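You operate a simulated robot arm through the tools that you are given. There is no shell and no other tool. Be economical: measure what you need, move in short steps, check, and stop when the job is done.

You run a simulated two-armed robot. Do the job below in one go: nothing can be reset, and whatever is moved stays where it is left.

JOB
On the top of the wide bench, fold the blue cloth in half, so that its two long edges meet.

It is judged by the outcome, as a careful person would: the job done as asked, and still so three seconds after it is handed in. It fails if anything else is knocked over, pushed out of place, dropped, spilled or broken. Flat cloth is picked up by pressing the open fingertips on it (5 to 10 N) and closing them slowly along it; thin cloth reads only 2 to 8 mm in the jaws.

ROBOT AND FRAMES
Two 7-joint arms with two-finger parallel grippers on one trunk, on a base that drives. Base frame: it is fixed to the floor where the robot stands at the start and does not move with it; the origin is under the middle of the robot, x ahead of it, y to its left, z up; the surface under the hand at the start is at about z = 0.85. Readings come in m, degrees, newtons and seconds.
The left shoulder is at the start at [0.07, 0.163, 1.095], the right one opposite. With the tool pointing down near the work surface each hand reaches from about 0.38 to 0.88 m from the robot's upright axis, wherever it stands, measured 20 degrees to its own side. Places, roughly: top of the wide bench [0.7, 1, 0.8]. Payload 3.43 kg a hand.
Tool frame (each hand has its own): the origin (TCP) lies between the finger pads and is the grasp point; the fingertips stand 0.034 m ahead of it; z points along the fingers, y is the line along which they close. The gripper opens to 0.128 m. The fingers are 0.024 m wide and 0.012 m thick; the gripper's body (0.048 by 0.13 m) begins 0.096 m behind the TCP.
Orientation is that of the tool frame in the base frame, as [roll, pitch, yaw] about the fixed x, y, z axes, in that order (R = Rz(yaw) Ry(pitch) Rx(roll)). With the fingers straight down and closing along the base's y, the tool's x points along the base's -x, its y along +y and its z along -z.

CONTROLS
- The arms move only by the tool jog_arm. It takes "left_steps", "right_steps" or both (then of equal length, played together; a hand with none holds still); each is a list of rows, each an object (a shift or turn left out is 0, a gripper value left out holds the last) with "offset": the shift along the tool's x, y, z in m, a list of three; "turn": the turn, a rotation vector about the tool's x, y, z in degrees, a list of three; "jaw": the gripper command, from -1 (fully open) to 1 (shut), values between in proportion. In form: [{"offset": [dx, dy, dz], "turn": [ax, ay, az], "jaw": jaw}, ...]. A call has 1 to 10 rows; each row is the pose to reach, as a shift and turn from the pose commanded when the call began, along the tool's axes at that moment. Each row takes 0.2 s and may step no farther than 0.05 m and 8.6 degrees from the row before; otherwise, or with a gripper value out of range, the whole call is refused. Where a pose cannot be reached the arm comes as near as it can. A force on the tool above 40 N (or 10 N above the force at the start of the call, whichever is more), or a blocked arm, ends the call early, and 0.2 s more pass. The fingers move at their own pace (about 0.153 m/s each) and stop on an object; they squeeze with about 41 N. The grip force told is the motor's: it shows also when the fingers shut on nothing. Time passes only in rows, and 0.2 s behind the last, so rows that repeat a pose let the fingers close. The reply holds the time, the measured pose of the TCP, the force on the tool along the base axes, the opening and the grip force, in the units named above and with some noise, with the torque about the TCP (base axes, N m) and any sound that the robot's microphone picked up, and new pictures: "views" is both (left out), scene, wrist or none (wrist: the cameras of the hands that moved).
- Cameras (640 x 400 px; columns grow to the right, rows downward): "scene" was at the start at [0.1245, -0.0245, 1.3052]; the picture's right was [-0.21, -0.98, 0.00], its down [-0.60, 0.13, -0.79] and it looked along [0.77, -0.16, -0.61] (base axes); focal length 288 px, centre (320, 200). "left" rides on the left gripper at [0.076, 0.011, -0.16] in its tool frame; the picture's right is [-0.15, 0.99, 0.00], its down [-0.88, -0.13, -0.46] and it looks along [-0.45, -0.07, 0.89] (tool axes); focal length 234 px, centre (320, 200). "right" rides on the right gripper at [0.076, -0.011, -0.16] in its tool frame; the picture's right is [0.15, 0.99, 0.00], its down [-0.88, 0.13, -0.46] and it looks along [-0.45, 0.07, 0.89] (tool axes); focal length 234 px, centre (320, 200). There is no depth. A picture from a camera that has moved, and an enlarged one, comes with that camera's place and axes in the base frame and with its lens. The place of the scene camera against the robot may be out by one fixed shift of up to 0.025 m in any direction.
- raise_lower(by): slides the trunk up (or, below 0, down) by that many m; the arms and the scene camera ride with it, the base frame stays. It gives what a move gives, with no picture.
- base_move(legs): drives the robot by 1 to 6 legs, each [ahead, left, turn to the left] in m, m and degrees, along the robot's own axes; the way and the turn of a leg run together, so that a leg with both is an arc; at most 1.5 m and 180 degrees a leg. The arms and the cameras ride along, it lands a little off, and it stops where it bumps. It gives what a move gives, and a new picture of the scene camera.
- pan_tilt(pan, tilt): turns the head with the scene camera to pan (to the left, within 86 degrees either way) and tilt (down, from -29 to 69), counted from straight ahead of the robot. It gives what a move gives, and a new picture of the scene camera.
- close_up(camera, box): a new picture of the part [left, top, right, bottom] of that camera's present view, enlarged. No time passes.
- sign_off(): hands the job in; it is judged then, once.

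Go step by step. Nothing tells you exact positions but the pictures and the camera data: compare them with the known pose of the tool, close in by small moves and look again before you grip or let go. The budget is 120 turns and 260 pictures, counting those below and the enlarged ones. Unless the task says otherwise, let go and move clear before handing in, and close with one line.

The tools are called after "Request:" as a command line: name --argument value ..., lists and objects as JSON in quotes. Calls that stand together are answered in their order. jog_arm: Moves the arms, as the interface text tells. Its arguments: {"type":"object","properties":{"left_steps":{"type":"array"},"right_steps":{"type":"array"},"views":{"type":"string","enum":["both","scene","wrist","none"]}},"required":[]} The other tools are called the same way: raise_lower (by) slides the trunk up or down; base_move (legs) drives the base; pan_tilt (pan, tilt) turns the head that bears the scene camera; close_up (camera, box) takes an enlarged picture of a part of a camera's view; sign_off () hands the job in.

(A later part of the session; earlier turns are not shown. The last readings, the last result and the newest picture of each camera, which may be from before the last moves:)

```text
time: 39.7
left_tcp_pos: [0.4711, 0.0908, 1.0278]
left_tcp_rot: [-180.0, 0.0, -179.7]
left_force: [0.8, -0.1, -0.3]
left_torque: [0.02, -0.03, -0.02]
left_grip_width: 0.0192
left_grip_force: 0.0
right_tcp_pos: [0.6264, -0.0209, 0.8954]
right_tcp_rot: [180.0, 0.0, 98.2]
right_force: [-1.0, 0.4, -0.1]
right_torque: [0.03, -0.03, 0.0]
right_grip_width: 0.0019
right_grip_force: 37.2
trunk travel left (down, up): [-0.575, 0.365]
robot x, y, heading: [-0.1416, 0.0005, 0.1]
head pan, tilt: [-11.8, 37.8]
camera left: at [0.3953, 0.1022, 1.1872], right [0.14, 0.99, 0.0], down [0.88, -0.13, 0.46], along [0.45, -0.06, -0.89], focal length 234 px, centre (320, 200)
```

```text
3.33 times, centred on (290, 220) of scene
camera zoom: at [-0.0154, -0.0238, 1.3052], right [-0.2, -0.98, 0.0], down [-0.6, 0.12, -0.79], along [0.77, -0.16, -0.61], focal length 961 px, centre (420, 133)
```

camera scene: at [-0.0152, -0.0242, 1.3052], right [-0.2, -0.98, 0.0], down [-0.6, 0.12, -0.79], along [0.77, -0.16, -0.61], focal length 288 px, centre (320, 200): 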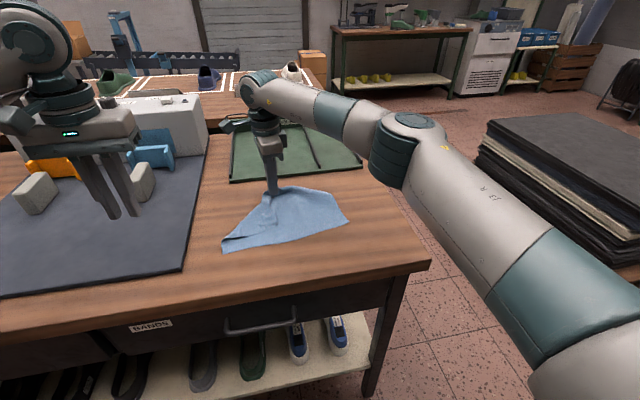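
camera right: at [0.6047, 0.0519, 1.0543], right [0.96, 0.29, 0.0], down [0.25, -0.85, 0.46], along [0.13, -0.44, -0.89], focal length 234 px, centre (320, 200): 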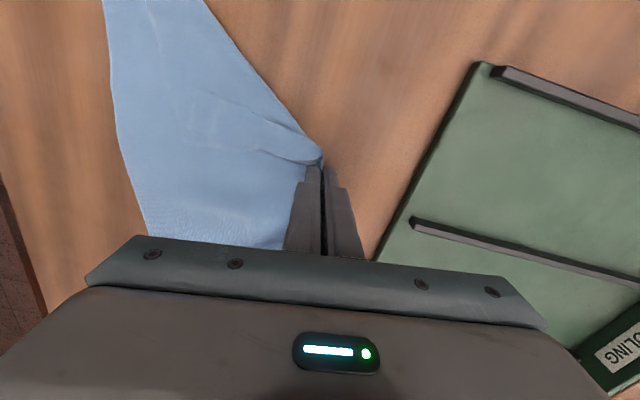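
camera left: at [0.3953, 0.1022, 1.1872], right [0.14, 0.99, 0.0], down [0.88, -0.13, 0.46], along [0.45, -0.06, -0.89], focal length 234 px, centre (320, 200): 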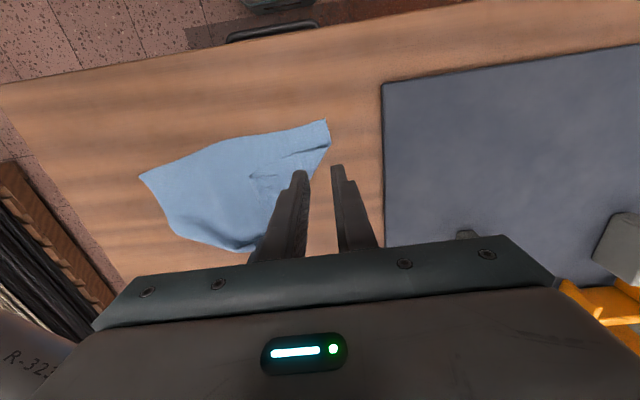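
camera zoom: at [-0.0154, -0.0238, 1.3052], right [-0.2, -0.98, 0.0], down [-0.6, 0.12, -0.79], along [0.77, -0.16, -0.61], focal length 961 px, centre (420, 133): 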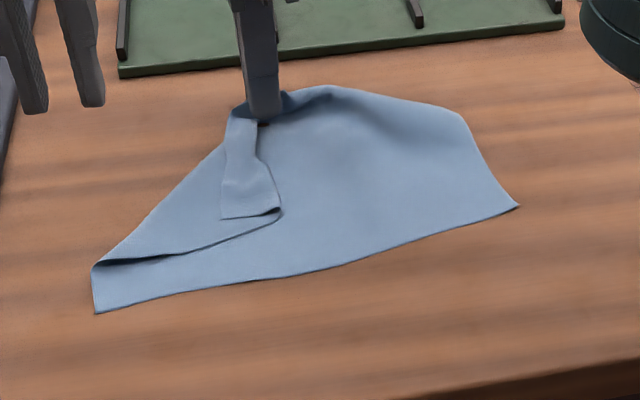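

The left far corner is folded inward as a triangle with its hem on top. I release and withdraw the right hand in shorter steps, then take the left hand to that corner.

Request:
jog_arm --right_steps '[{"offset": [0, 0, 0.005], "jaw": 0.7}, {"offset": [0, 0, 0.005], "jaw": 0.4}, {"offset": [0, 0, -0.03]}, {"offset": [-0.02, 0, -0.06]}, {"offset": [-0.05, -0.01, -0.09]}, {"offset": [-0.085, -0.03, -0.1]}, {"offset": [-0.12, -0.05, -0.1]}, {"offset": [-0.155, -0.07, -0.1]}, {"offset": [-0.19, -0.09, -0.1]}]' --views "scene"

Request:
jog_arm --left_steps '[{"offset": [-0.01, -0.03, 0.02]}, {"offset": [-0.02, -0.06, 0.04]}, {"offset": [-0.03, -0.09, 0.06]}]' --views "wrist"

Request:
close_up --camera "left" --box '[150, 80, 430, 250]'

Request:
close_up --camera "scene" --box '[210, 160, 370, 280]'

```text
time: 41.7
left_tcp_pos: [0.4699, 0.0887, 1.0269]
left_tcp_rot: [179.9, 0.0, -179.7]
left_force: [0.5, 0.0, 1.4]
left_torque: [-0.01, 0.0, 0.0]
left_grip_width: 0.0194
left_grip_force: 0.1
right_tcp_pos: [0.5615, -0.2212, 0.9953]
right_tcp_rot: [-180.0, -0.1, 98.1]
right_force: [-1.6, -0.2, -0.2]
right_torque: [0.03, 0.01, 0.01]
right_grip_width: 0.0385
right_grip_force: 0.2
trunk travel left (down, up): [-0.575, 0.365]
robot x, y, heading: [-0.1412, 0.0054, 0.2]
head pan, tilt: [-11.8, 37.8]
camera scene: at [-0.0157, -0.0259, 1.3052], right [-0.2, -0.98, 0.0], down [-0.6, 0.12, -0.79], along [0.77, -0.16, -0.61], focal length 288 px, centre (320, 200)
```

scene: 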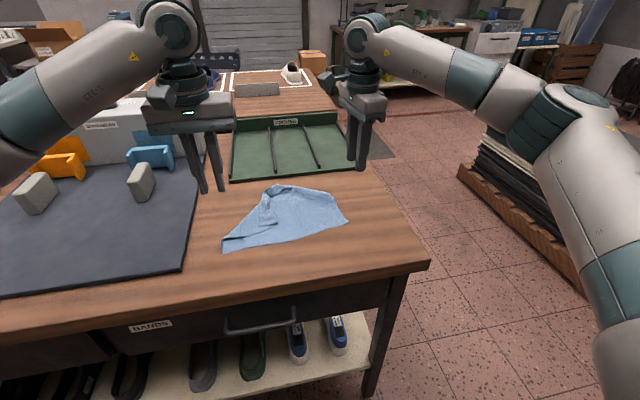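

```text
time: 42.5
left_tcp_pos: [0.5009, 0.0013, 0.9653]
left_tcp_rot: [-180.0, 0.0, -179.7]
left_force: [-0.4, 0.3, -0.3]
left_torque: [0.02, 0.05, -0.01]
left_grip_width: 0.0191
left_grip_force: 0.0
right_tcp_pos: [0.5618, -0.2217, 0.9943]
right_tcp_rot: [-180.0, 0.0, 98.2]
right_force: [-0.1, -0.8, -0.2]
right_torque: [0.04, 0.0, 0.02]
right_grip_width: 0.0386
right_grip_force: 0.0
trunk travel left (down, up): [-0.575, 0.365]
robot x, y, heading: [-0.1382, 0.0008, 0.1]
head pan, tilt: [-11.8, 37.8]
camera left: at [0.4234, 0.0124, 1.1258], right [0.14, 0.99, 0.0], down [0.88, -0.13, 0.46], along [0.45, -0.06, -0.89], focal length 234 px, centre (320, 200)
```

left: 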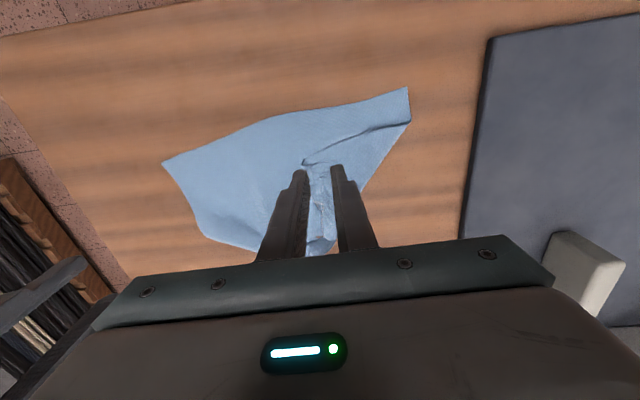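

```text
2.29 times, centred on (290, 165) of left
camera zoom: at [0.4234, 0.0124, 1.1258], right [0.14, 0.99, 0.0], down [0.88, -0.13, 0.46], along [0.45, -0.06, -0.89], focal length 535 px, centre (389, 280)
```

zoom: 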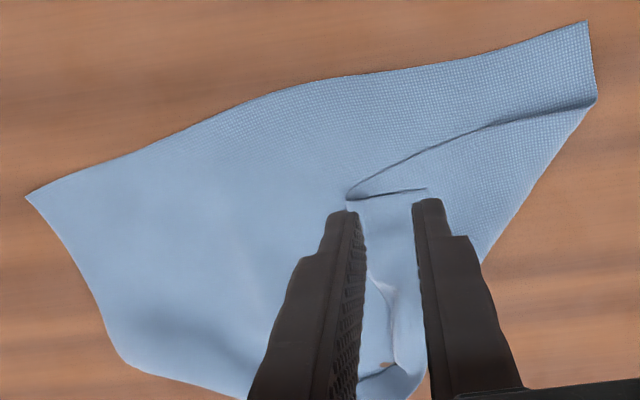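

```text
3.33 times, centred on (290, 220) of scene
camera zoom: at [-0.0146, -0.0256, 1.3051], right [-0.2, -0.98, 0.0], down [-0.6, 0.12, -0.79], along [0.77, -0.16, -0.61], focal length 961 px, centre (420, 133)
```

zoom: 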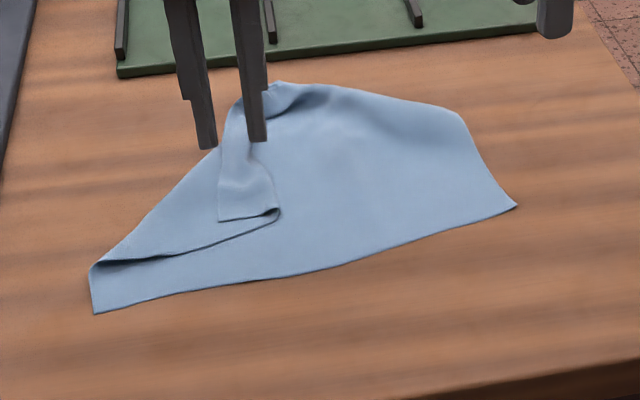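

The strip's free end sits at about (0.51, -0.004), roughly 4 cm wide. I straddle it with the left fingers at x 0.525 and pinch it just above the surface.

Request:
jog_arm --left_steps '[{"offset": [-0.024, -0.005, 0.02], "jaw": 0.06}, {"offset": [-0.024, -0.005, 0.05]}, {"offset": [-0.024, -0.005, 0.07]}, {"offset": [-0.024, -0.005, 0.077]}, {"offset": [-0.024, -0.005, 0.077], "jaw": 0.3}, {"offset": [-0.024, -0.005, 0.077], "jaw": 0.5}, {"offset": [-0.024, -0.005, 0.077], "jaw": 0.7}, {"offset": [-0.024, -0.005, 0.077], "jaw": 0.85}, {"offset": [-0.024, -0.005, 0.077], "jaw": 1}, {"offset": [-0.024, -0.005, 0.077], "jaw": 1}]' --views "wrist"

Request:
close_up --camera "left" --box '[150, 80, 430, 250]'

Request:
close_up --camera "scene" --box '[210, 160, 370, 280]'

```text
time: 44.7
left_tcp_pos: [0.5245, -0.0043, 0.8886]
left_tcp_rot: [-180.0, 0.0, -179.8]
left_force: [-0.6, 0.3, 1.5]
left_torque: [-0.03, -0.02, -0.01]
left_grip_width: 0.0019
left_grip_force: 36.4
right_tcp_pos: [0.5612, -0.2209, 0.9948]
right_tcp_rot: [-180.0, 0.0, 98.3]
right_force: [0.4, -0.8, -0.3]
right_torque: [-0.04, -0.01, 0.05]
right_grip_width: 0.0385
right_grip_force: 0.1
trunk travel left (down, up): [-0.575, 0.365]
robot x, y, heading: [-0.1421, -0.0007, 0.2]
head pan, tilt: [-11.8, 37.8]
camera left: at [0.4488, 0.0067, 1.0485], right [0.14, 0.99, 0.0], down [0.88, -0.13, 0.46], along [0.45, -0.06, -0.89], focal length 234 px, centre (320, 200)
```

left: 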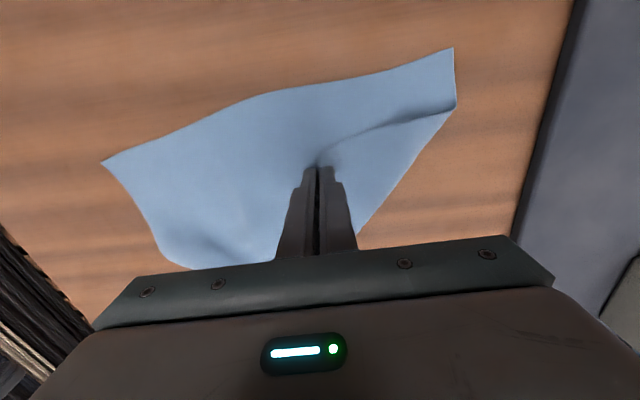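

```text
2.29 times, centred on (290, 165) of left
camera zoom: at [0.4488, 0.0067, 1.0485], right [0.14, 0.99, 0.0], down [0.88, -0.13, 0.46], along [0.45, -0.06, -0.89], focal length 535 px, centre (389, 280)
```

zoom: 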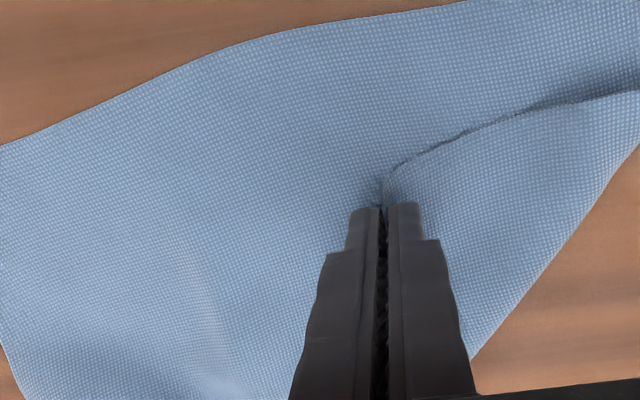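

```text
3.33 times, centred on (290, 220) of scene
camera zoom: at [-0.0152, -0.0244, 1.3052], right [-0.2, -0.98, 0.0], down [-0.6, 0.12, -0.79], along [0.77, -0.16, -0.61], focal length 961 px, centre (420, 133)
```

zoom: 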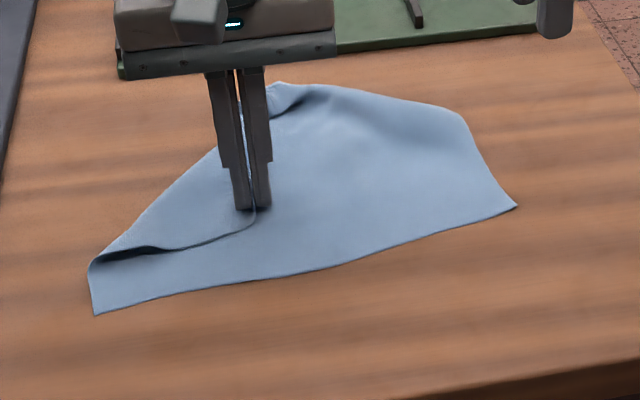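

It seems to hold the corner. I lift, carry it out to where the far left corner belongs (about 0.60, 0.115) and lower it.

Request:
jog_arm --left_steps '[{"offset": [0, 0.005, -0.03], "jaw": 1}, {"offset": [-0.01, 0.02, -0.055]}, {"offset": [-0.025, 0.04, -0.07]}, {"offset": [-0.04, 0.065, -0.07]}, {"offset": [-0.055, 0.09, -0.06]}, {"offset": [-0.068, 0.11, -0.04]}, {"offset": [-0.075, 0.12, -0.015]}, {"offset": [-0.075, 0.12, -0.015]}]'

Request:
close_up --camera "scene" --box '[210, 160, 370, 280]'

```text
time: 46.5
left_tcp_pos: [0.5995, 0.1138, 0.9046]
left_tcp_rot: [179.9, 0.0, -179.8]
left_force: [-0.4, -1.0, 0.5]
left_torque: [0.0, -0.01, -0.02]
left_grip_width: 0.0019
left_grip_force: 36.7
right_tcp_pos: [0.562, -0.2206, 0.9958]
right_tcp_rot: [-180.0, 0.0, 98.2]
right_force: [0.2, 0.0, -0.3]
right_torque: [-0.02, -0.01, 0.01]
right_grip_width: 0.0383
right_grip_force: 0.1
trunk travel left (down, up): [-0.575, 0.365]
robot x, y, heading: [-0.1395, -0.001, 0.3]
head pan, tilt: [-11.8, 37.8]
camera scene: at [-0.0156, -0.0245, 1.3052], right [-0.2, -0.98, 0.0], down [-0.6, 0.12, -0.79], along [0.77, -0.16, -0.61], focal length 288 px, centre (320, 200)
camera left: at [0.5234, 0.1247, 1.0647], right [0.14, 0.99, 0.0], down [0.88, -0.13, 0.46], along [0.45, -0.06, -0.89], focal length 234 px, centre (320, 200)
```

scene: 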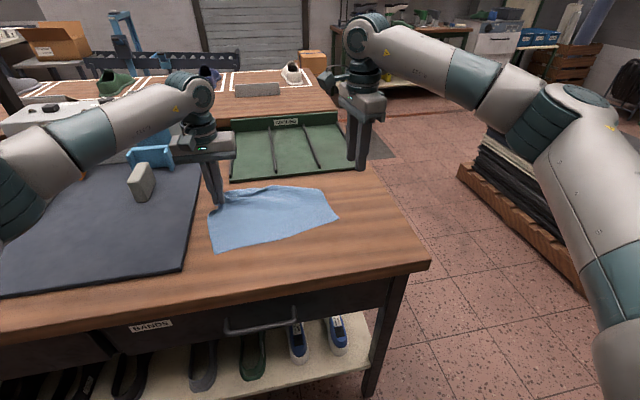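
left: 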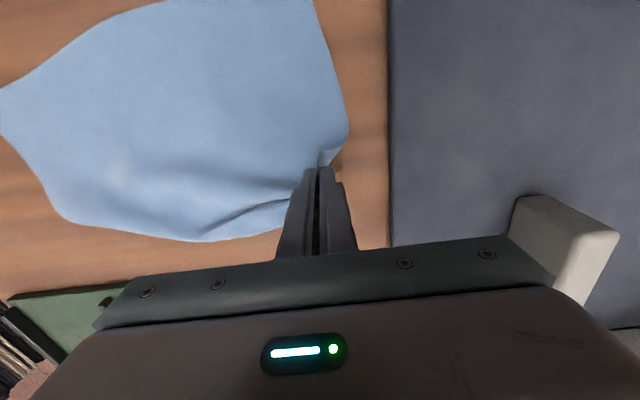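

```text
3.33 times, centred on (290, 220) of scene
camera zoom: at [-0.0156, -0.0245, 1.3052], right [-0.2, -0.98, 0.0], down [-0.6, 0.12, -0.79], along [0.77, -0.16, -0.61], focal length 961 px, centre (420, 133)
```

zoom: 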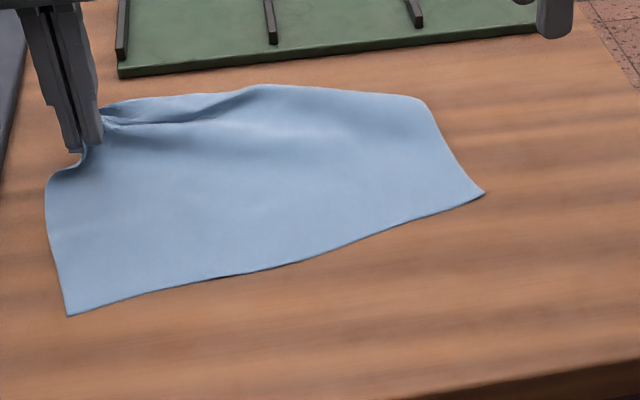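

The corner came out nicely; the cloth is open again. I lower, release while spreading, and lift both hands away for a full view.

Request:
jog_arm --left_steps '[{"offset": [0, 0, 0.012]}, {"offset": [0, 0, 0.018]}, {"offset": [0, 0, 0.018], "jaw": 0.85}, {"offset": [0, 0, 0.018], "jaw": 0.65}, {"offset": [0, 0, 0.018], "jaw": 0.5}, {"offset": [0, 0, -0.02]}, {"offset": [0, 0, -0.06]}, {"offset": [0.04, 0.02, -0.085]}, {"offset": [0.08, 0.04, -0.09]}]' --views "none"

Request:
jog_arm --right_steps '[{"offset": [0.03, -0.02, -0.03]}, {"offset": [0.06, -0.05, -0.05]}, {"offset": [0.08, -0.08, -0.07]}, {"offset": [0.08, -0.08, -0.07]}]'

Request:
close_up --camera "scene" --box '[190, 160, 370, 280]'

```text
refused: row 8 steps farther than a row can; nothing moved
```

```text
time: 47.5
left_tcp_pos: [0.6007, 0.1121, 0.9041]
left_tcp_rot: [179.9, 0.1, -179.7]
left_force: [0.3, 0.8, 0.9]
left_torque: [0.0, 0.0, 0.01]
left_grip_width: 0.002
left_grip_force: 36.9
right_tcp_pos: [0.4728, -0.1525, 1.0632]
right_tcp_rot: [180.0, 0.0, 98.2]
right_force: [-1.2, -0.8, -0.4]
right_torque: [0.0, 0.0, 0.04]
right_grip_width: 0.0384
right_grip_force: 0.0
trunk travel left (down, up): [-0.575, 0.365]
robot x, y, heading: [-0.1433, -0.0022, 0.4]
head pan, tilt: [-11.8, 37.8]
camera scene: at [-0.0147, -0.0246, 1.3051], right [-0.2, -0.98, 0.0], down [-0.6, 0.12, -0.79], along [0.77, -0.16, -0.61], focal length 288 px, centre (320, 200)
camera right: at [0.4511, -0.0802, 1.2232], right [0.96, 0.29, 0.0], down [0.25, -0.85, 0.46], along [0.13, -0.44, -0.89], focal length 234 px, centre (320, 200)
```

scene: 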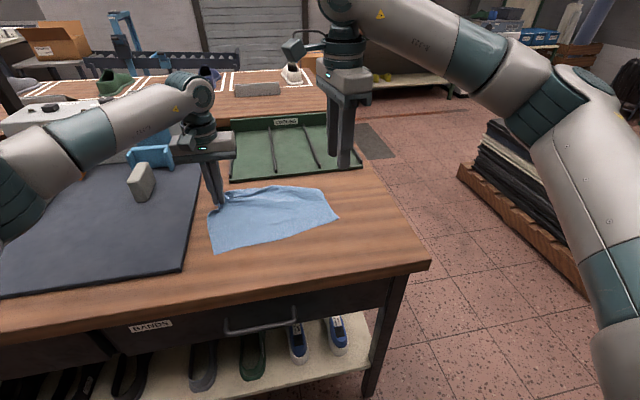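
right: 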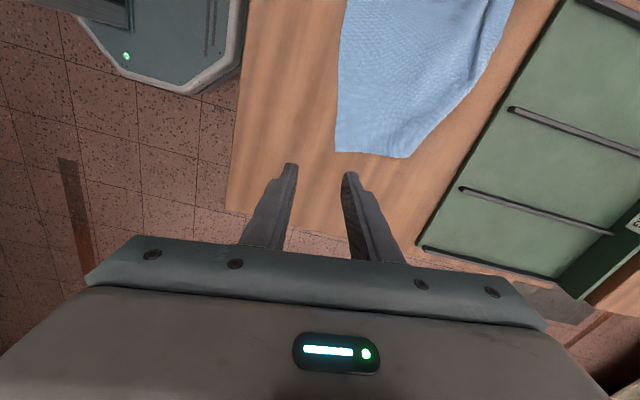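

```text
3.33 times, centred on (280, 220) of scene
camera zoom: at [-0.0147, -0.0246, 1.3051], right [-0.2, -0.98, 0.0], down [-0.6, 0.12, -0.79], along [0.77, -0.16, -0.61], focal length 961 px, centre (453, 133)
```

zoom: 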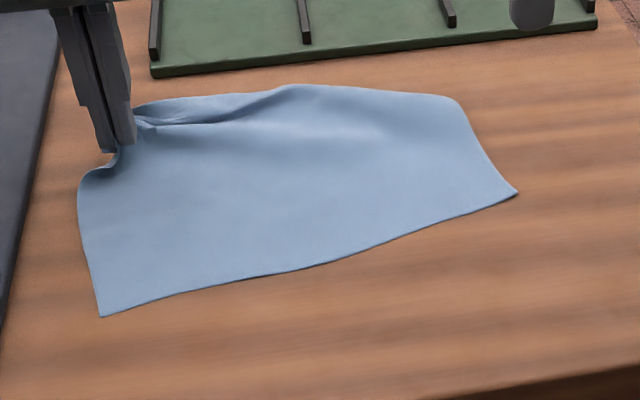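

The left corner is good; the right far corner looks tucked underneath. I release the left hand now (shorter steps) and then check the right corner.

Request:
jog_arm --left_steps '[{"offset": [0, 0, 0.012]}, {"offset": [0, 0, 0.018]}, {"offset": [0, 0, 0.018], "jaw": 0.85}, {"offset": [0, 0, 0.018], "jaw": 0.65}, {"offset": [0, 0, 0.018], "jaw": 0.5}, {"offset": [0, 0, -0.02]}, {"offset": [0, 0, -0.06]}, {"offset": [0.03, 0.02, -0.08]}, {"offset": [0.06, 0.04, -0.09]}, {"offset": [0.09, 0.04, -0.1]}]'

Request:
close_up --camera "scene" --box '[190, 160, 370, 280]'

Request:
close_up --camera "left" --box '[0, 0, 400, 250]'

```text
time: 49.7
left_tcp_pos: [0.5076, 0.1548, 1.0048]
left_tcp_rot: [179.9, 0.1, -179.8]
left_force: [0.4, 0.0, 0.3]
left_torque: [0.01, 0.0, -0.02]
left_grip_width: 0.0319
left_grip_force: 0.1
right_tcp_pos: [0.4718, -0.1527, 1.0631]
right_tcp_rot: [180.0, -0.1, 98.2]
right_force: [-0.3, 0.1, 0.1]
right_torque: [0.05, -0.01, 0.0]
right_grip_width: 0.0385
right_grip_force: 0.0
trunk travel left (down, up): [-0.575, 0.365]
robot x, y, heading: [-0.1384, -0.0031, 0.0]
head pan, tilt: [-11.8, 37.8]
camera scene: at [-0.0159, -0.0243, 1.3053], right [-0.2, -0.98, 0.0], down [-0.6, 0.12, -0.79], along [0.77, -0.16, -0.61], focal length 288 px, centre (320, 200)
camera left: at [0.4319, 0.1654, 1.1635], right [0.14, 0.99, 0.0], down [0.88, -0.13, 0.46], along [0.45, -0.07, -0.89], focal length 234 px, centre (320, 200)
```

scene: 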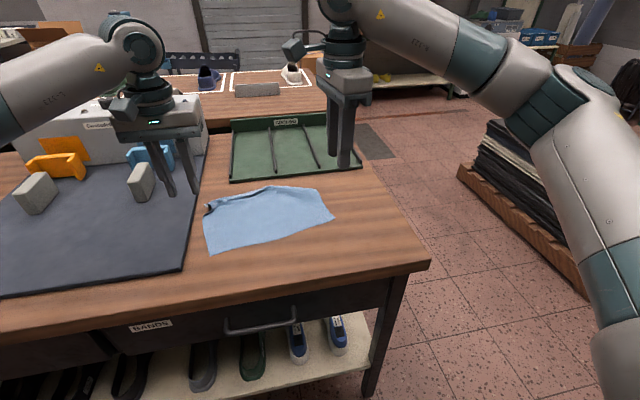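
left: 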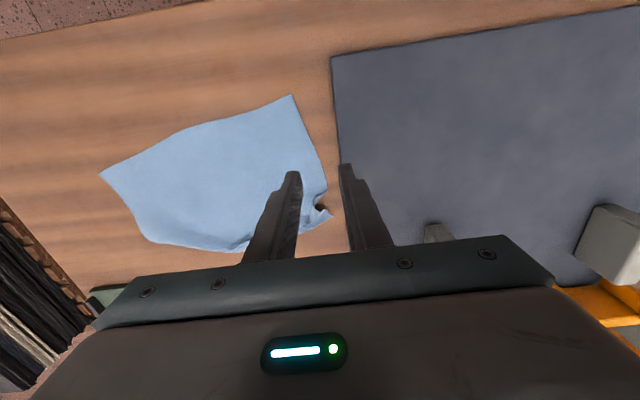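

```text
3.33 times, centred on (280, 220) of scene
camera zoom: at [-0.0159, -0.0243, 1.3053], right [-0.2, -0.98, 0.0], down [-0.6, 0.12, -0.79], along [0.77, -0.16, -0.61], focal length 961 px, centre (453, 133)
```

zoom: 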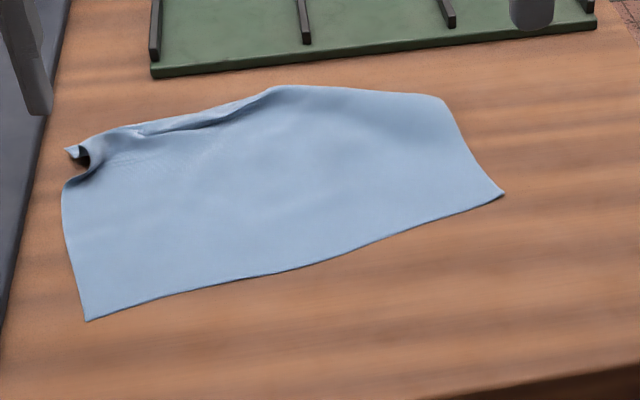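

```text
1.60 times, centred on (200, 125) of left
camera zoom: at [0.4319, 0.1654, 1.1635], right [0.14, 0.99, 0.0], down [0.88, -0.13, 0.46], along [0.45, -0.07, -0.89], focal length 375 px, centre (512, 320)
```

zoom: 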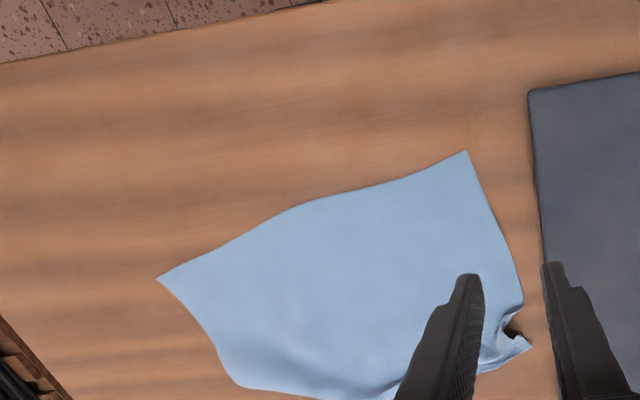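

The right far corner is tucked under and the left one is curled. The cleanest fix is to lift the whole cloth by its two free near corners so gravity straightens it, then lay it flat again. I turn the hands so the fingers close across the near edge and hover over the near corners.

Request:
jog_arm --left_steps '[{"offset": [0.004, -0.005, 0.0], "turn": [0, 0, -8.5], "jaw": 0.6}, {"offset": [0.008, -0.01, 0.0], "turn": [0, 0, -17]}, {"offset": [0.012, -0.015, 0.0], "turn": [0, 0, -25.5]}, {"offset": [0.017, -0.02, 0.0], "turn": [0, 0, -34]}, {"offset": [0.021, -0.025, 0.01], "turn": [0, 0, -42.5]}, {"offset": [0.025, -0.03, 0.02], "turn": [0, 0, -51]}, {"offset": [0.03, -0.035, 0.03], "turn": [0, 0, -59.5]}, {"offset": [0.034, -0.04, 0.035], "turn": [0, 0, -68]}, {"offset": [0.038, -0.045, 0.04], "turn": [0, 0, -76.5]}, {"offset": [0.0416, -0.0488, 0.045], "turn": [0, 0, -85]}]' --right_steps '[{"offset": [0.002, 0.006, 0.01], "turn": [0, 0, -0.5], "jaw": 0.6}, {"offset": [0.004, 0.012, 0.02], "turn": [0, 0, -1]}, {"offset": [0.006, 0.018, 0.03], "turn": [0, 0, -1.5]}, {"offset": [0.008, 0.024, 0.04], "turn": [0, 0, -2]}, {"offset": [0.01, 0.03, 0.05], "turn": [0, 0, -2.5]}, {"offset": [0.012, 0.036, 0.06], "turn": [0, 0, -3]}, {"offset": [0.0137, 0.042, 0.07], "turn": [0, 0, -3.6]}, {"offset": [0.0137, 0.0462, 0.08], "turn": [0, 0, -3.6]}, {"offset": [0.0137, 0.0462, 0.09], "turn": [0, 0, -3.6]}, {"offset": [0.0137, 0.0462, 0.1], "turn": [0, 0, -3.6]}]' --views "none"

Request:
jog_arm --left_steps '[{"turn": [0, 0, -8.4]}, {"turn": [0, 0, -16.8]}, {"turn": [0, 0, -16.8]}]' --right_steps '[{"offset": [0, 0, 0.002]}, {"offset": [0, 0, 0.002]}, {"offset": [0, 0, 0.002]}]' --views "both"

```text
time: 51.9
left_tcp_pos: [0.4674, 0.1053, 0.9585]
left_tcp_rot: [180.0, -0.1, -94.6]
left_force: [-0.2, -0.9, -0.5]
left_torque: [0.02, -0.01, 0.0]
left_grip_width: 0.0255
left_grip_force: 0.0
right_tcp_pos: [0.5132, -0.1334, 0.9651]
right_tcp_rot: [-180.0, -0.1, 101.8]
right_force: [-0.2, 0.8, -0.1]
right_torque: [-0.04, -0.01, 0.04]
right_grip_width: 0.0258
right_grip_force: 0.0
trunk travel left (down, up): [-0.575, 0.365]
robot x, y, heading: [-0.1409, 0.0013, -0.0]
head pan, tilt: [-11.8, 37.8]
```

```text
time: 52.7
left_tcp_pos: [0.468, 0.1051, 0.9593]
left_tcp_rot: [-180.0, 0.0, -77.8]
left_force: [-0.3, -0.2, -0.2]
left_torque: [0.0, -0.01, -0.03]
left_grip_width: 0.0258
left_grip_force: 0.1
right_tcp_pos: [0.5152, -0.1324, 0.9617]
right_tcp_rot: [179.9, 0.1, 101.8]
right_force: [-1.1, 0.1, -0.2]
right_torque: [0.0, 0.04, 0.01]
right_grip_width: 0.0255
right_grip_force: 0.1
trunk travel left (down, up): [-0.575, 0.365]
robot x, y, heading: [-0.1413, -0.0031, -0.1]
head pan, tilt: [-11.8, 37.8]
camera scene: at [-0.0151, -0.0242, 1.3052], right [-0.2, -0.98, 0.0], down [-0.6, 0.12, -0.79], along [0.77, -0.16, -0.61], focal length 288 px, centre (320, 200)
camera right: at [0.4876, -0.0604, 1.1223], right [0.94, 0.34, 0.0], down [0.31, -0.84, 0.46], along [0.16, -0.43, -0.89], focal length 234 px, centre (320, 200)
camera left: at [0.4724, 0.0296, 1.1194], right [-1.0, -0.06, 0.0], down [-0.06, 0.89, 0.46], along [-0.03, 0.45, -0.89], focal length 234 px, centre (320, 200)
```

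scene: 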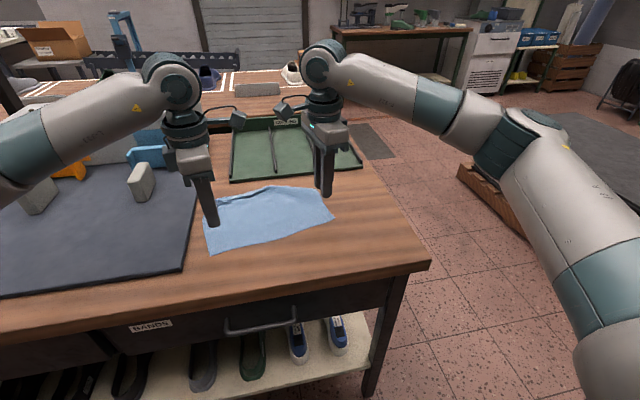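
right: 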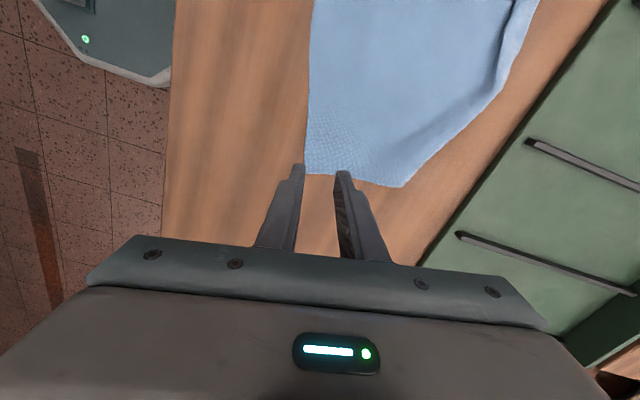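
left: 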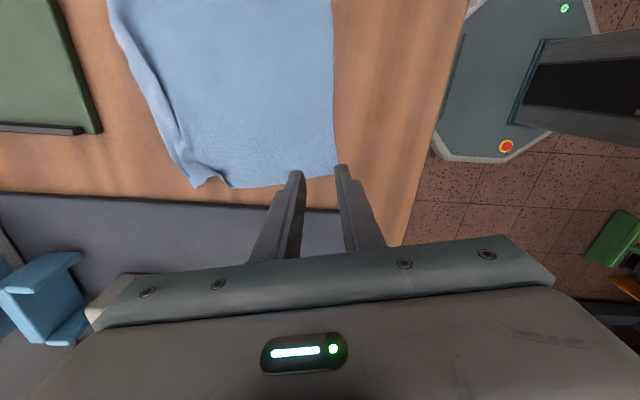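

Positions confirmed against both wrist cameras. I lower both hands to contact at the near corners.

Request:
jog_arm --left_steps '[{"offset": [0, 0, 0.04]}, {"offset": [0, 0, 0.064]}, {"offset": [0, 0, 0.071]}, {"offset": [0, 0, 0.074]}, {"offset": [0, 0, 0.0755]}, {"offset": [0, 0, 0.0755]}]' --right_steps '[{"offset": [0, 0, 0.04]}, {"offset": [0, 0, 0.066]}, {"offset": [0, 0, 0.073]}, {"offset": [0, 0, 0.076]}, {"offset": [0, 0, 0.0775]}, {"offset": [0, 0, 0.0775]}]' --views "none"

```text
time: 54.1
left_tcp_pos: [0.4677, 0.1049, 0.8854]
left_tcp_rot: [-179.8, -0.1, -78.0]
left_force: [3.3, 1.7, 18.8]
left_torque: [0.08, 0.17, -0.01]
left_grip_width: 0.0242
left_grip_force: 0.0
right_tcp_pos: [0.5138, -0.1318, 0.8859]
right_tcp_rot: [179.9, 0.0, 101.7]
right_force: [-0.5, 0.3, 0.2]
right_torque: [0.03, -0.01, -0.03]
right_grip_width: 0.0257
right_grip_force: 0.2
trunk travel left (down, up): [-0.575, 0.365]
robot x, y, heading: [-0.1383, -0.0016, 0.3]
head pan, tilt: [-11.8, 37.8]
```

Request:
jog_arm --left_steps '[{"offset": [0, 0, -0.0013]}, {"offset": [0, 0, -0.0013]}, {"offset": [0, 0, -0.0013]}]' --right_steps '[{"offset": [0, 0, 0.0008]}, {"offset": [0, 0, 0.0016]}, {"offset": [0, 0, 0.0016]}]' --views "none"

```text
time: 54.9
left_tcp_pos: [0.4681, 0.1057, 0.8839]
left_tcp_rot: [180.0, 0.0, -77.9]
left_force: [2.8, 1.3, 9.2]
left_torque: [0.01, 0.05, 0.02]
left_grip_width: 0.0246
left_grip_force: 0.0
right_tcp_pos: [0.5135, -0.1312, 0.8855]
right_tcp_rot: [179.8, 0.0, 101.7]
right_force: [-1.4, 2.3, 9.1]
right_torque: [0.05, 0.13, -0.02]
right_grip_width: 0.0254
right_grip_force: 0.0
trunk travel left (down, up): [-0.575, 0.365]
robot x, y, heading: [-0.1462, -0.0012, 0.1]
head pan, tilt: [-11.8, 37.8]
```

Both press with about 9 N. I close slowly and make a small test lift.

Request:
jog_arm --left_steps '[{"jaw": 0.65}, {"jaw": 0.71}, {"jaw": 0.77}, {"jaw": 0.83}, {"jaw": 0.89}, {"jaw": 0.95}, {"jaw": 1}, {"jaw": 1}, {"offset": [0, 0, -0.02]}, {"offset": [0, 0, -0.04]}]' --right_steps '[{"jaw": 0.65}, {"jaw": 0.71}, {"jaw": 0.77}, {"jaw": 0.83}, {"jaw": 0.89}, {"jaw": 0.95}, {"jaw": 1}, {"jaw": 1}, {"offset": [0, 0, -0.02]}, {"offset": [0, 0, -0.04]}]'

Request:
close_up --camera "scene" --box '[190, 150, 370, 270]'

```text
time: 57.1
left_tcp_pos: [0.4679, 0.1044, 0.9257]
left_tcp_rot: [180.0, 0.0, -78.0]
left_force: [-0.9, -1.3, 0.5]
left_torque: [-0.06, -0.02, -0.01]
left_grip_width: 0.0019
left_grip_force: 36.5
right_tcp_pos: [0.5146, -0.1329, 0.9208]
right_tcp_rot: [-179.8, 0.0, 101.6]
right_force: [0.4, 2.2, -0.2]
right_torque: [0.03, 0.0, 0.02]
right_grip_width: 0.0019
right_grip_force: 36.1
trunk travel left (down, up): [-0.575, 0.365]
robot x, y, heading: [-0.1409, -0.0032, 0.2]
head pan, tilt: [-11.8, 37.8]
camera scene: at [-0.016, -0.0241, 1.3051], right [-0.2, -0.98, 0.0], down [-0.6, 0.12, -0.79], along [0.77, -0.16, -0.61], focal length 288 px, centre (320, 200)
camera right: at [0.4879, -0.0619, 1.0815], right [0.94, 0.34, 0.0], down [0.31, -0.84, 0.46], along [0.16, -0.43, -0.89], focal length 234 px, centre (320, 200)
camera left: at [0.4715, 0.029, 1.0851], right [-1.0, -0.06, 0.0], down [-0.06, 0.89, 0.46], along [-0.03, 0.45, -0.89], focal length 234 px, centre (320, 200)
```

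scene: 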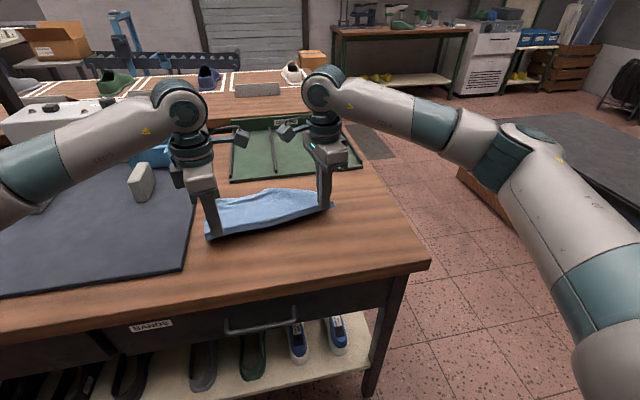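
right: 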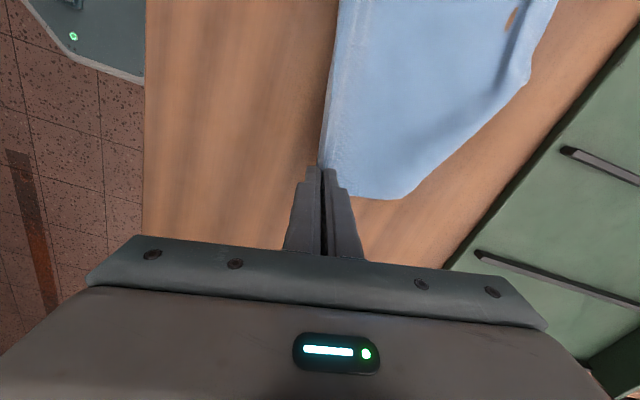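
left: 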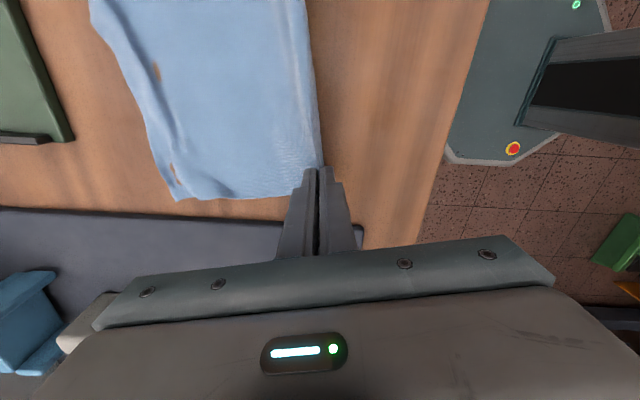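

```text
3.33 times, centred on (280, 210) of scene
camera zoom: at [-0.016, -0.0241, 1.3051], right [-0.2, -0.98, 0.0], down [-0.6, 0.12, -0.79], along [0.77, -0.16, -0.61], focal length 961 px, centre (453, 167)
```

zoom: 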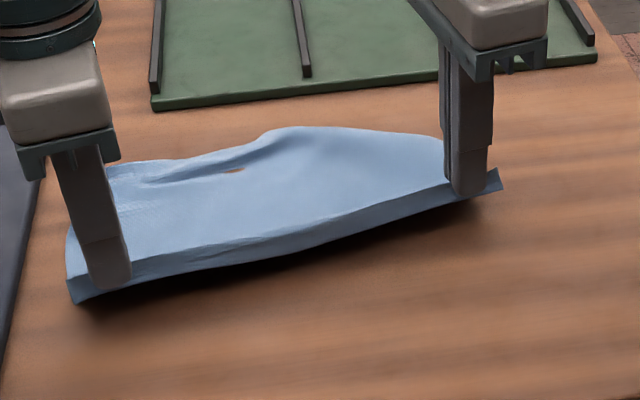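

The pinch holds a neat hem along the near edge on both sides. I now lift the cloth clear so it hangs straight and everything tucked falls out, squaring the hands at the same time.

Request:
jog_arm --left_steps '[{"offset": [0, 0, -0.025], "turn": [0, 0, 1.5], "jaw": 1}, {"offset": [0, 0, -0.05], "turn": [0, 0, 3]}, {"offset": [0, 0, -0.075], "turn": [0, 0, 4.5]}, {"offset": [0, 0, -0.1], "turn": [0, 0, 6]}, {"offset": [0, 0, -0.125], "turn": [0, 0, 7.5]}, {"offset": [0, 0, -0.15], "turn": [0, 0, 9]}, {"offset": [0, 0, -0.175], "turn": [0, 0, 10.5]}, {"offset": [0, 0, -0.2], "turn": [0, 0, 11.5]}, {"offset": [0, 0, -0.2], "turn": [0, 0, 11.5]}]' --right_steps '[{"offset": [0.0007, -0.0055, -0.025], "turn": [0, 0, 1.5], "jaw": 1}, {"offset": [0.0013, -0.011, -0.05], "turn": [0, 0, 3]}, {"offset": [0.002, -0.0167, -0.075], "turn": [0, 0, 4.5]}, {"offset": [0.0026, -0.022, -0.1], "turn": [0, 0, 6]}, {"offset": [0.0033, -0.0278, -0.125], "turn": [0, 0, 7.5]}, {"offset": [0.004, -0.0334, -0.15], "turn": [0, 0, 9]}, {"offset": [0.0046, -0.039, -0.175], "turn": [0, 0, 10.5]}, {"offset": [0.0052, -0.0445, -0.204], "turn": [0, 0, 11.5]}, {"offset": [0.0052, -0.0445, -0.204], "turn": [0, 0, 11.5]}]'

Request:
close_up --camera "scene" --box '[160, 120, 400, 270]'

```text
time: 59.1
left_tcp_pos: [0.4725, 0.1027, 1.1249]
left_tcp_rot: [179.8, 0.0, -89.6]
left_force: [-1.1, -0.3, 0.1]
left_torque: [-0.02, 0.03, 0.03]
left_grip_width: 0.0017
left_grip_force: 36.8
right_tcp_pos: [0.4682, -0.1369, 1.1283]
right_tcp_rot: [-179.9, 0.0, 90.2]
right_force: [-0.3, -0.3, -0.7]
right_torque: [0.03, 0.06, 0.02]
right_grip_width: 0.0018
right_grip_force: 36.8
trunk travel left (down, up): [-0.575, 0.365]
robot x, y, heading: [-0.1372, 0.0012, 0.4]
head pan, tilt: [-11.8, 37.8]
camera scene: at [-0.0139, -0.0243, 1.305], right [-0.2, -0.98, 0.0], down [-0.6, 0.12, -0.79], along [0.77, -0.16, -0.61], focal length 288 px, centre (320, 200)
camera right: at [0.4574, -0.062, 1.2872], right [0.99, 0.15, 0.0], down [0.13, -0.88, 0.46], along [0.07, -0.45, -0.89], focal length 234 px, centre (320, 200)
camera left: at [0.4621, 0.0271, 1.2851], right [-0.99, 0.14, 0.0], down [0.12, 0.88, 0.46], along [0.06, 0.45, -0.89], focal length 234 px, centre (320, 200)
```

scene: 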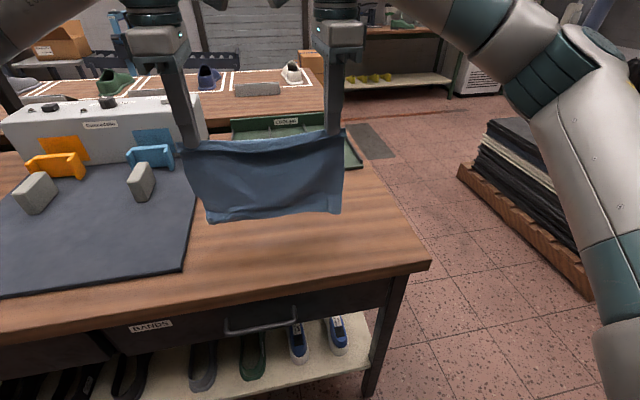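
right: 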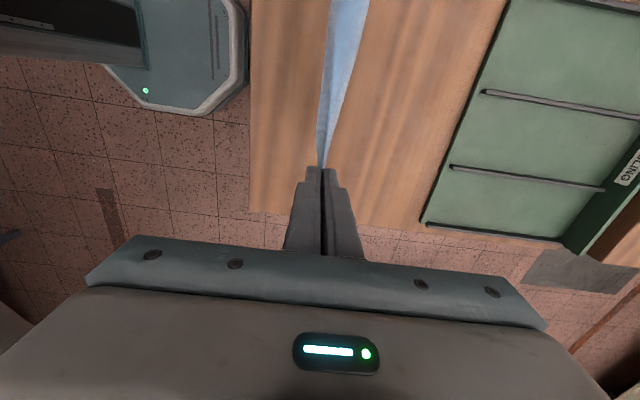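
left: 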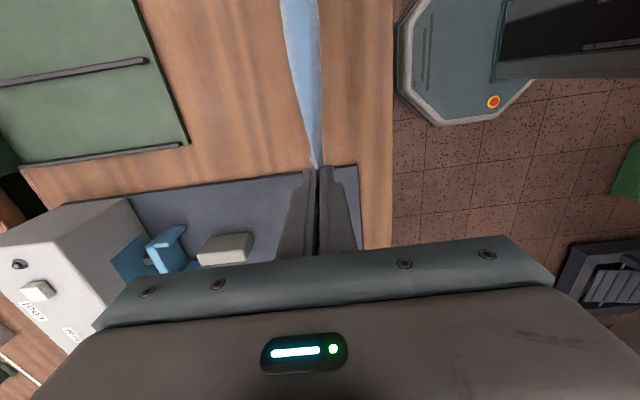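

```text
2.67 times, centred on (280, 195) of scene
camera zoom: at [-0.0139, -0.0243, 1.305], right [-0.2, -0.98, 0.0], down [-0.6, 0.12, -0.79], along [0.77, -0.16, -0.61], focal length 769 px, centre (427, 213)
```

zoom: 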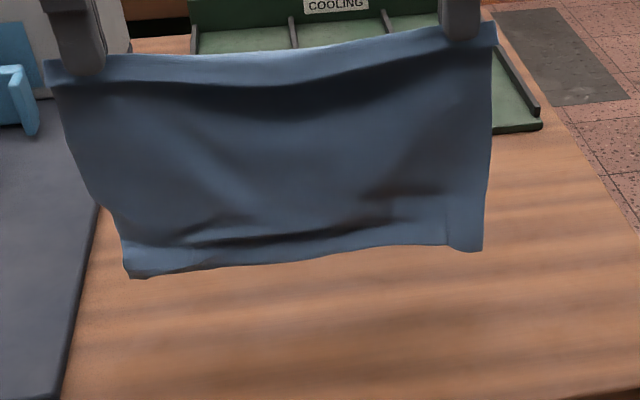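

The cloth hangs smooth, with the held hem facing me. Now I lower so the bottom edge touches at about x 0.47, and move forward while lowering so the lower half is laid on the table with its edge toward me.

Request:
jog_arm --left_steps '[{"offset": [-0.002, 0, 0.03], "jaw": 1}, {"offset": [-0.002, -0.005, 0.04]}, {"offset": [-0.002, -0.02, 0.048]}, {"offset": [-0.002, -0.035, 0.06]}, {"offset": [-0.002, -0.05, 0.075]}, {"offset": [-0.002, -0.065, 0.09]}, {"offset": [-0.002, -0.08, 0.105]}, {"offset": [-0.002, -0.095, 0.12]}, {"offset": [-0.002, -0.105, 0.13]}, {"offset": [-0.002, -0.105, 0.13]}]' --right_steps '[{"offset": [-0.002, 0.001, 0.033], "jaw": 1}, {"offset": [-0.002, 0.007, 0.043]}, {"offset": [-0.002, 0.023, 0.051]}, {"offset": [-0.002, 0.038, 0.063]}, {"offset": [-0.002, 0.053, 0.078]}, {"offset": [-0.002, 0.068, 0.093]}, {"offset": [-0.002, 0.083, 0.108]}, {"offset": [-0.002, 0.098, 0.123]}, {"offset": [-0.002, 0.108, 0.133]}, {"offset": [-0.002, 0.108, 0.133]}]'

Request:
close_up --camera "scene" --box '[180, 120, 380, 270]'

```text
time: 61.3
left_tcp_pos: [0.5712, 0.1078, 0.9939]
left_tcp_rot: [180.0, 0.0, -89.4]
left_force: [0.2, -6.2, -0.8]
left_torque: [-0.21, 0.01, 0.03]
left_grip_width: 0.0017
left_grip_force: 37.0
right_tcp_pos: [0.578, -0.1377, 0.9949]
right_tcp_rot: [179.9, 0.0, 90.3]
right_force: [-0.9, 5.7, 0.0]
right_torque: [0.15, -0.01, 0.02]
right_grip_width: 0.0016
right_grip_force: 36.4
trunk travel left (down, up): [-0.575, 0.365]
robot x, y, heading: [-0.1363, 0.0025, 0.4]
head pan, tilt: [-11.8, 37.8]
camera scene: at [-0.0156, -0.0243, 1.3052], right [-0.2, -0.98, 0.0], down [-0.6, 0.12, -0.79], along [0.77, -0.16, -0.61], focal length 288 px, centre (320, 200)
camera right: at [0.5657, -0.0628, 1.1546], right [0.99, 0.15, 0.0], down [0.13, -0.88, 0.46], along [0.07, -0.45, -0.89], focal length 234 px, centre (320, 200)
camera left: at [0.5609, 0.0334, 1.1536], right [-0.99, 0.14, 0.0], down [0.12, 0.88, 0.46], along [0.06, 0.45, -0.89], focal length 234 px, centre (320, 200)
```

scene: 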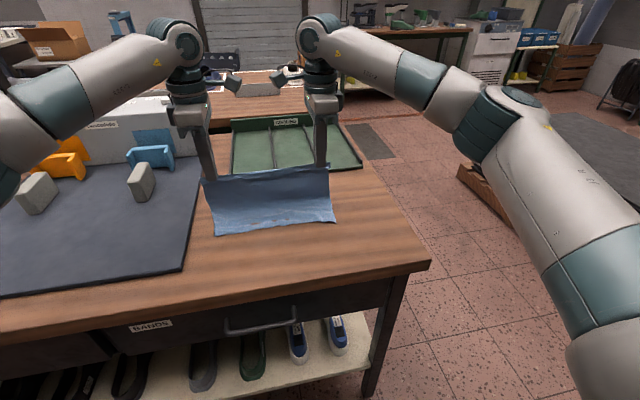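
right: 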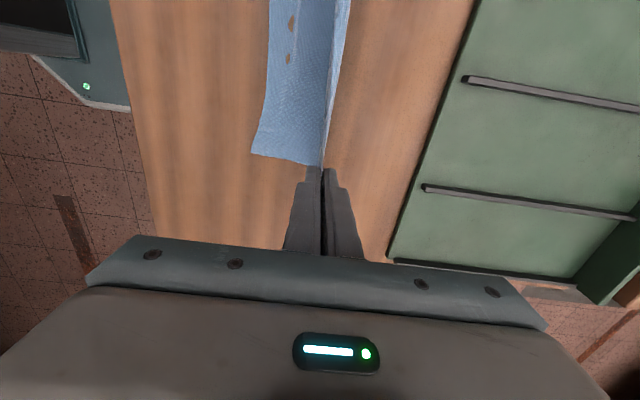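
left: 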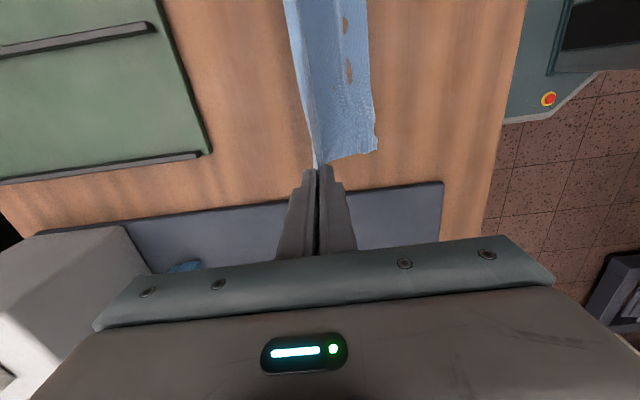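

```text
2.67 times, centred on (280, 195) of scene
camera zoom: at [-0.0156, -0.0243, 1.3052], right [-0.2, -0.98, 0.0], down [-0.6, 0.12, -0.79], along [0.77, -0.16, -0.61], focal length 769 px, centre (427, 213)
```

zoom: 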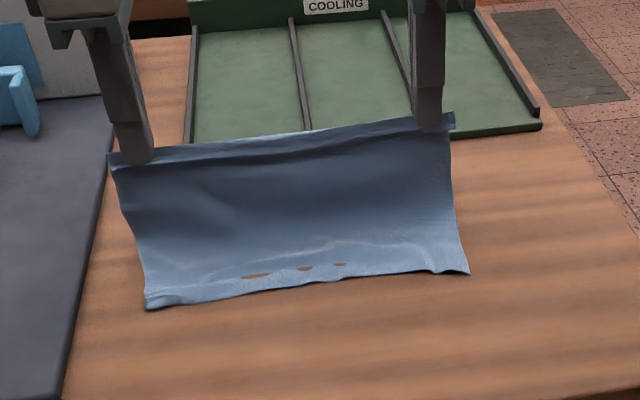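

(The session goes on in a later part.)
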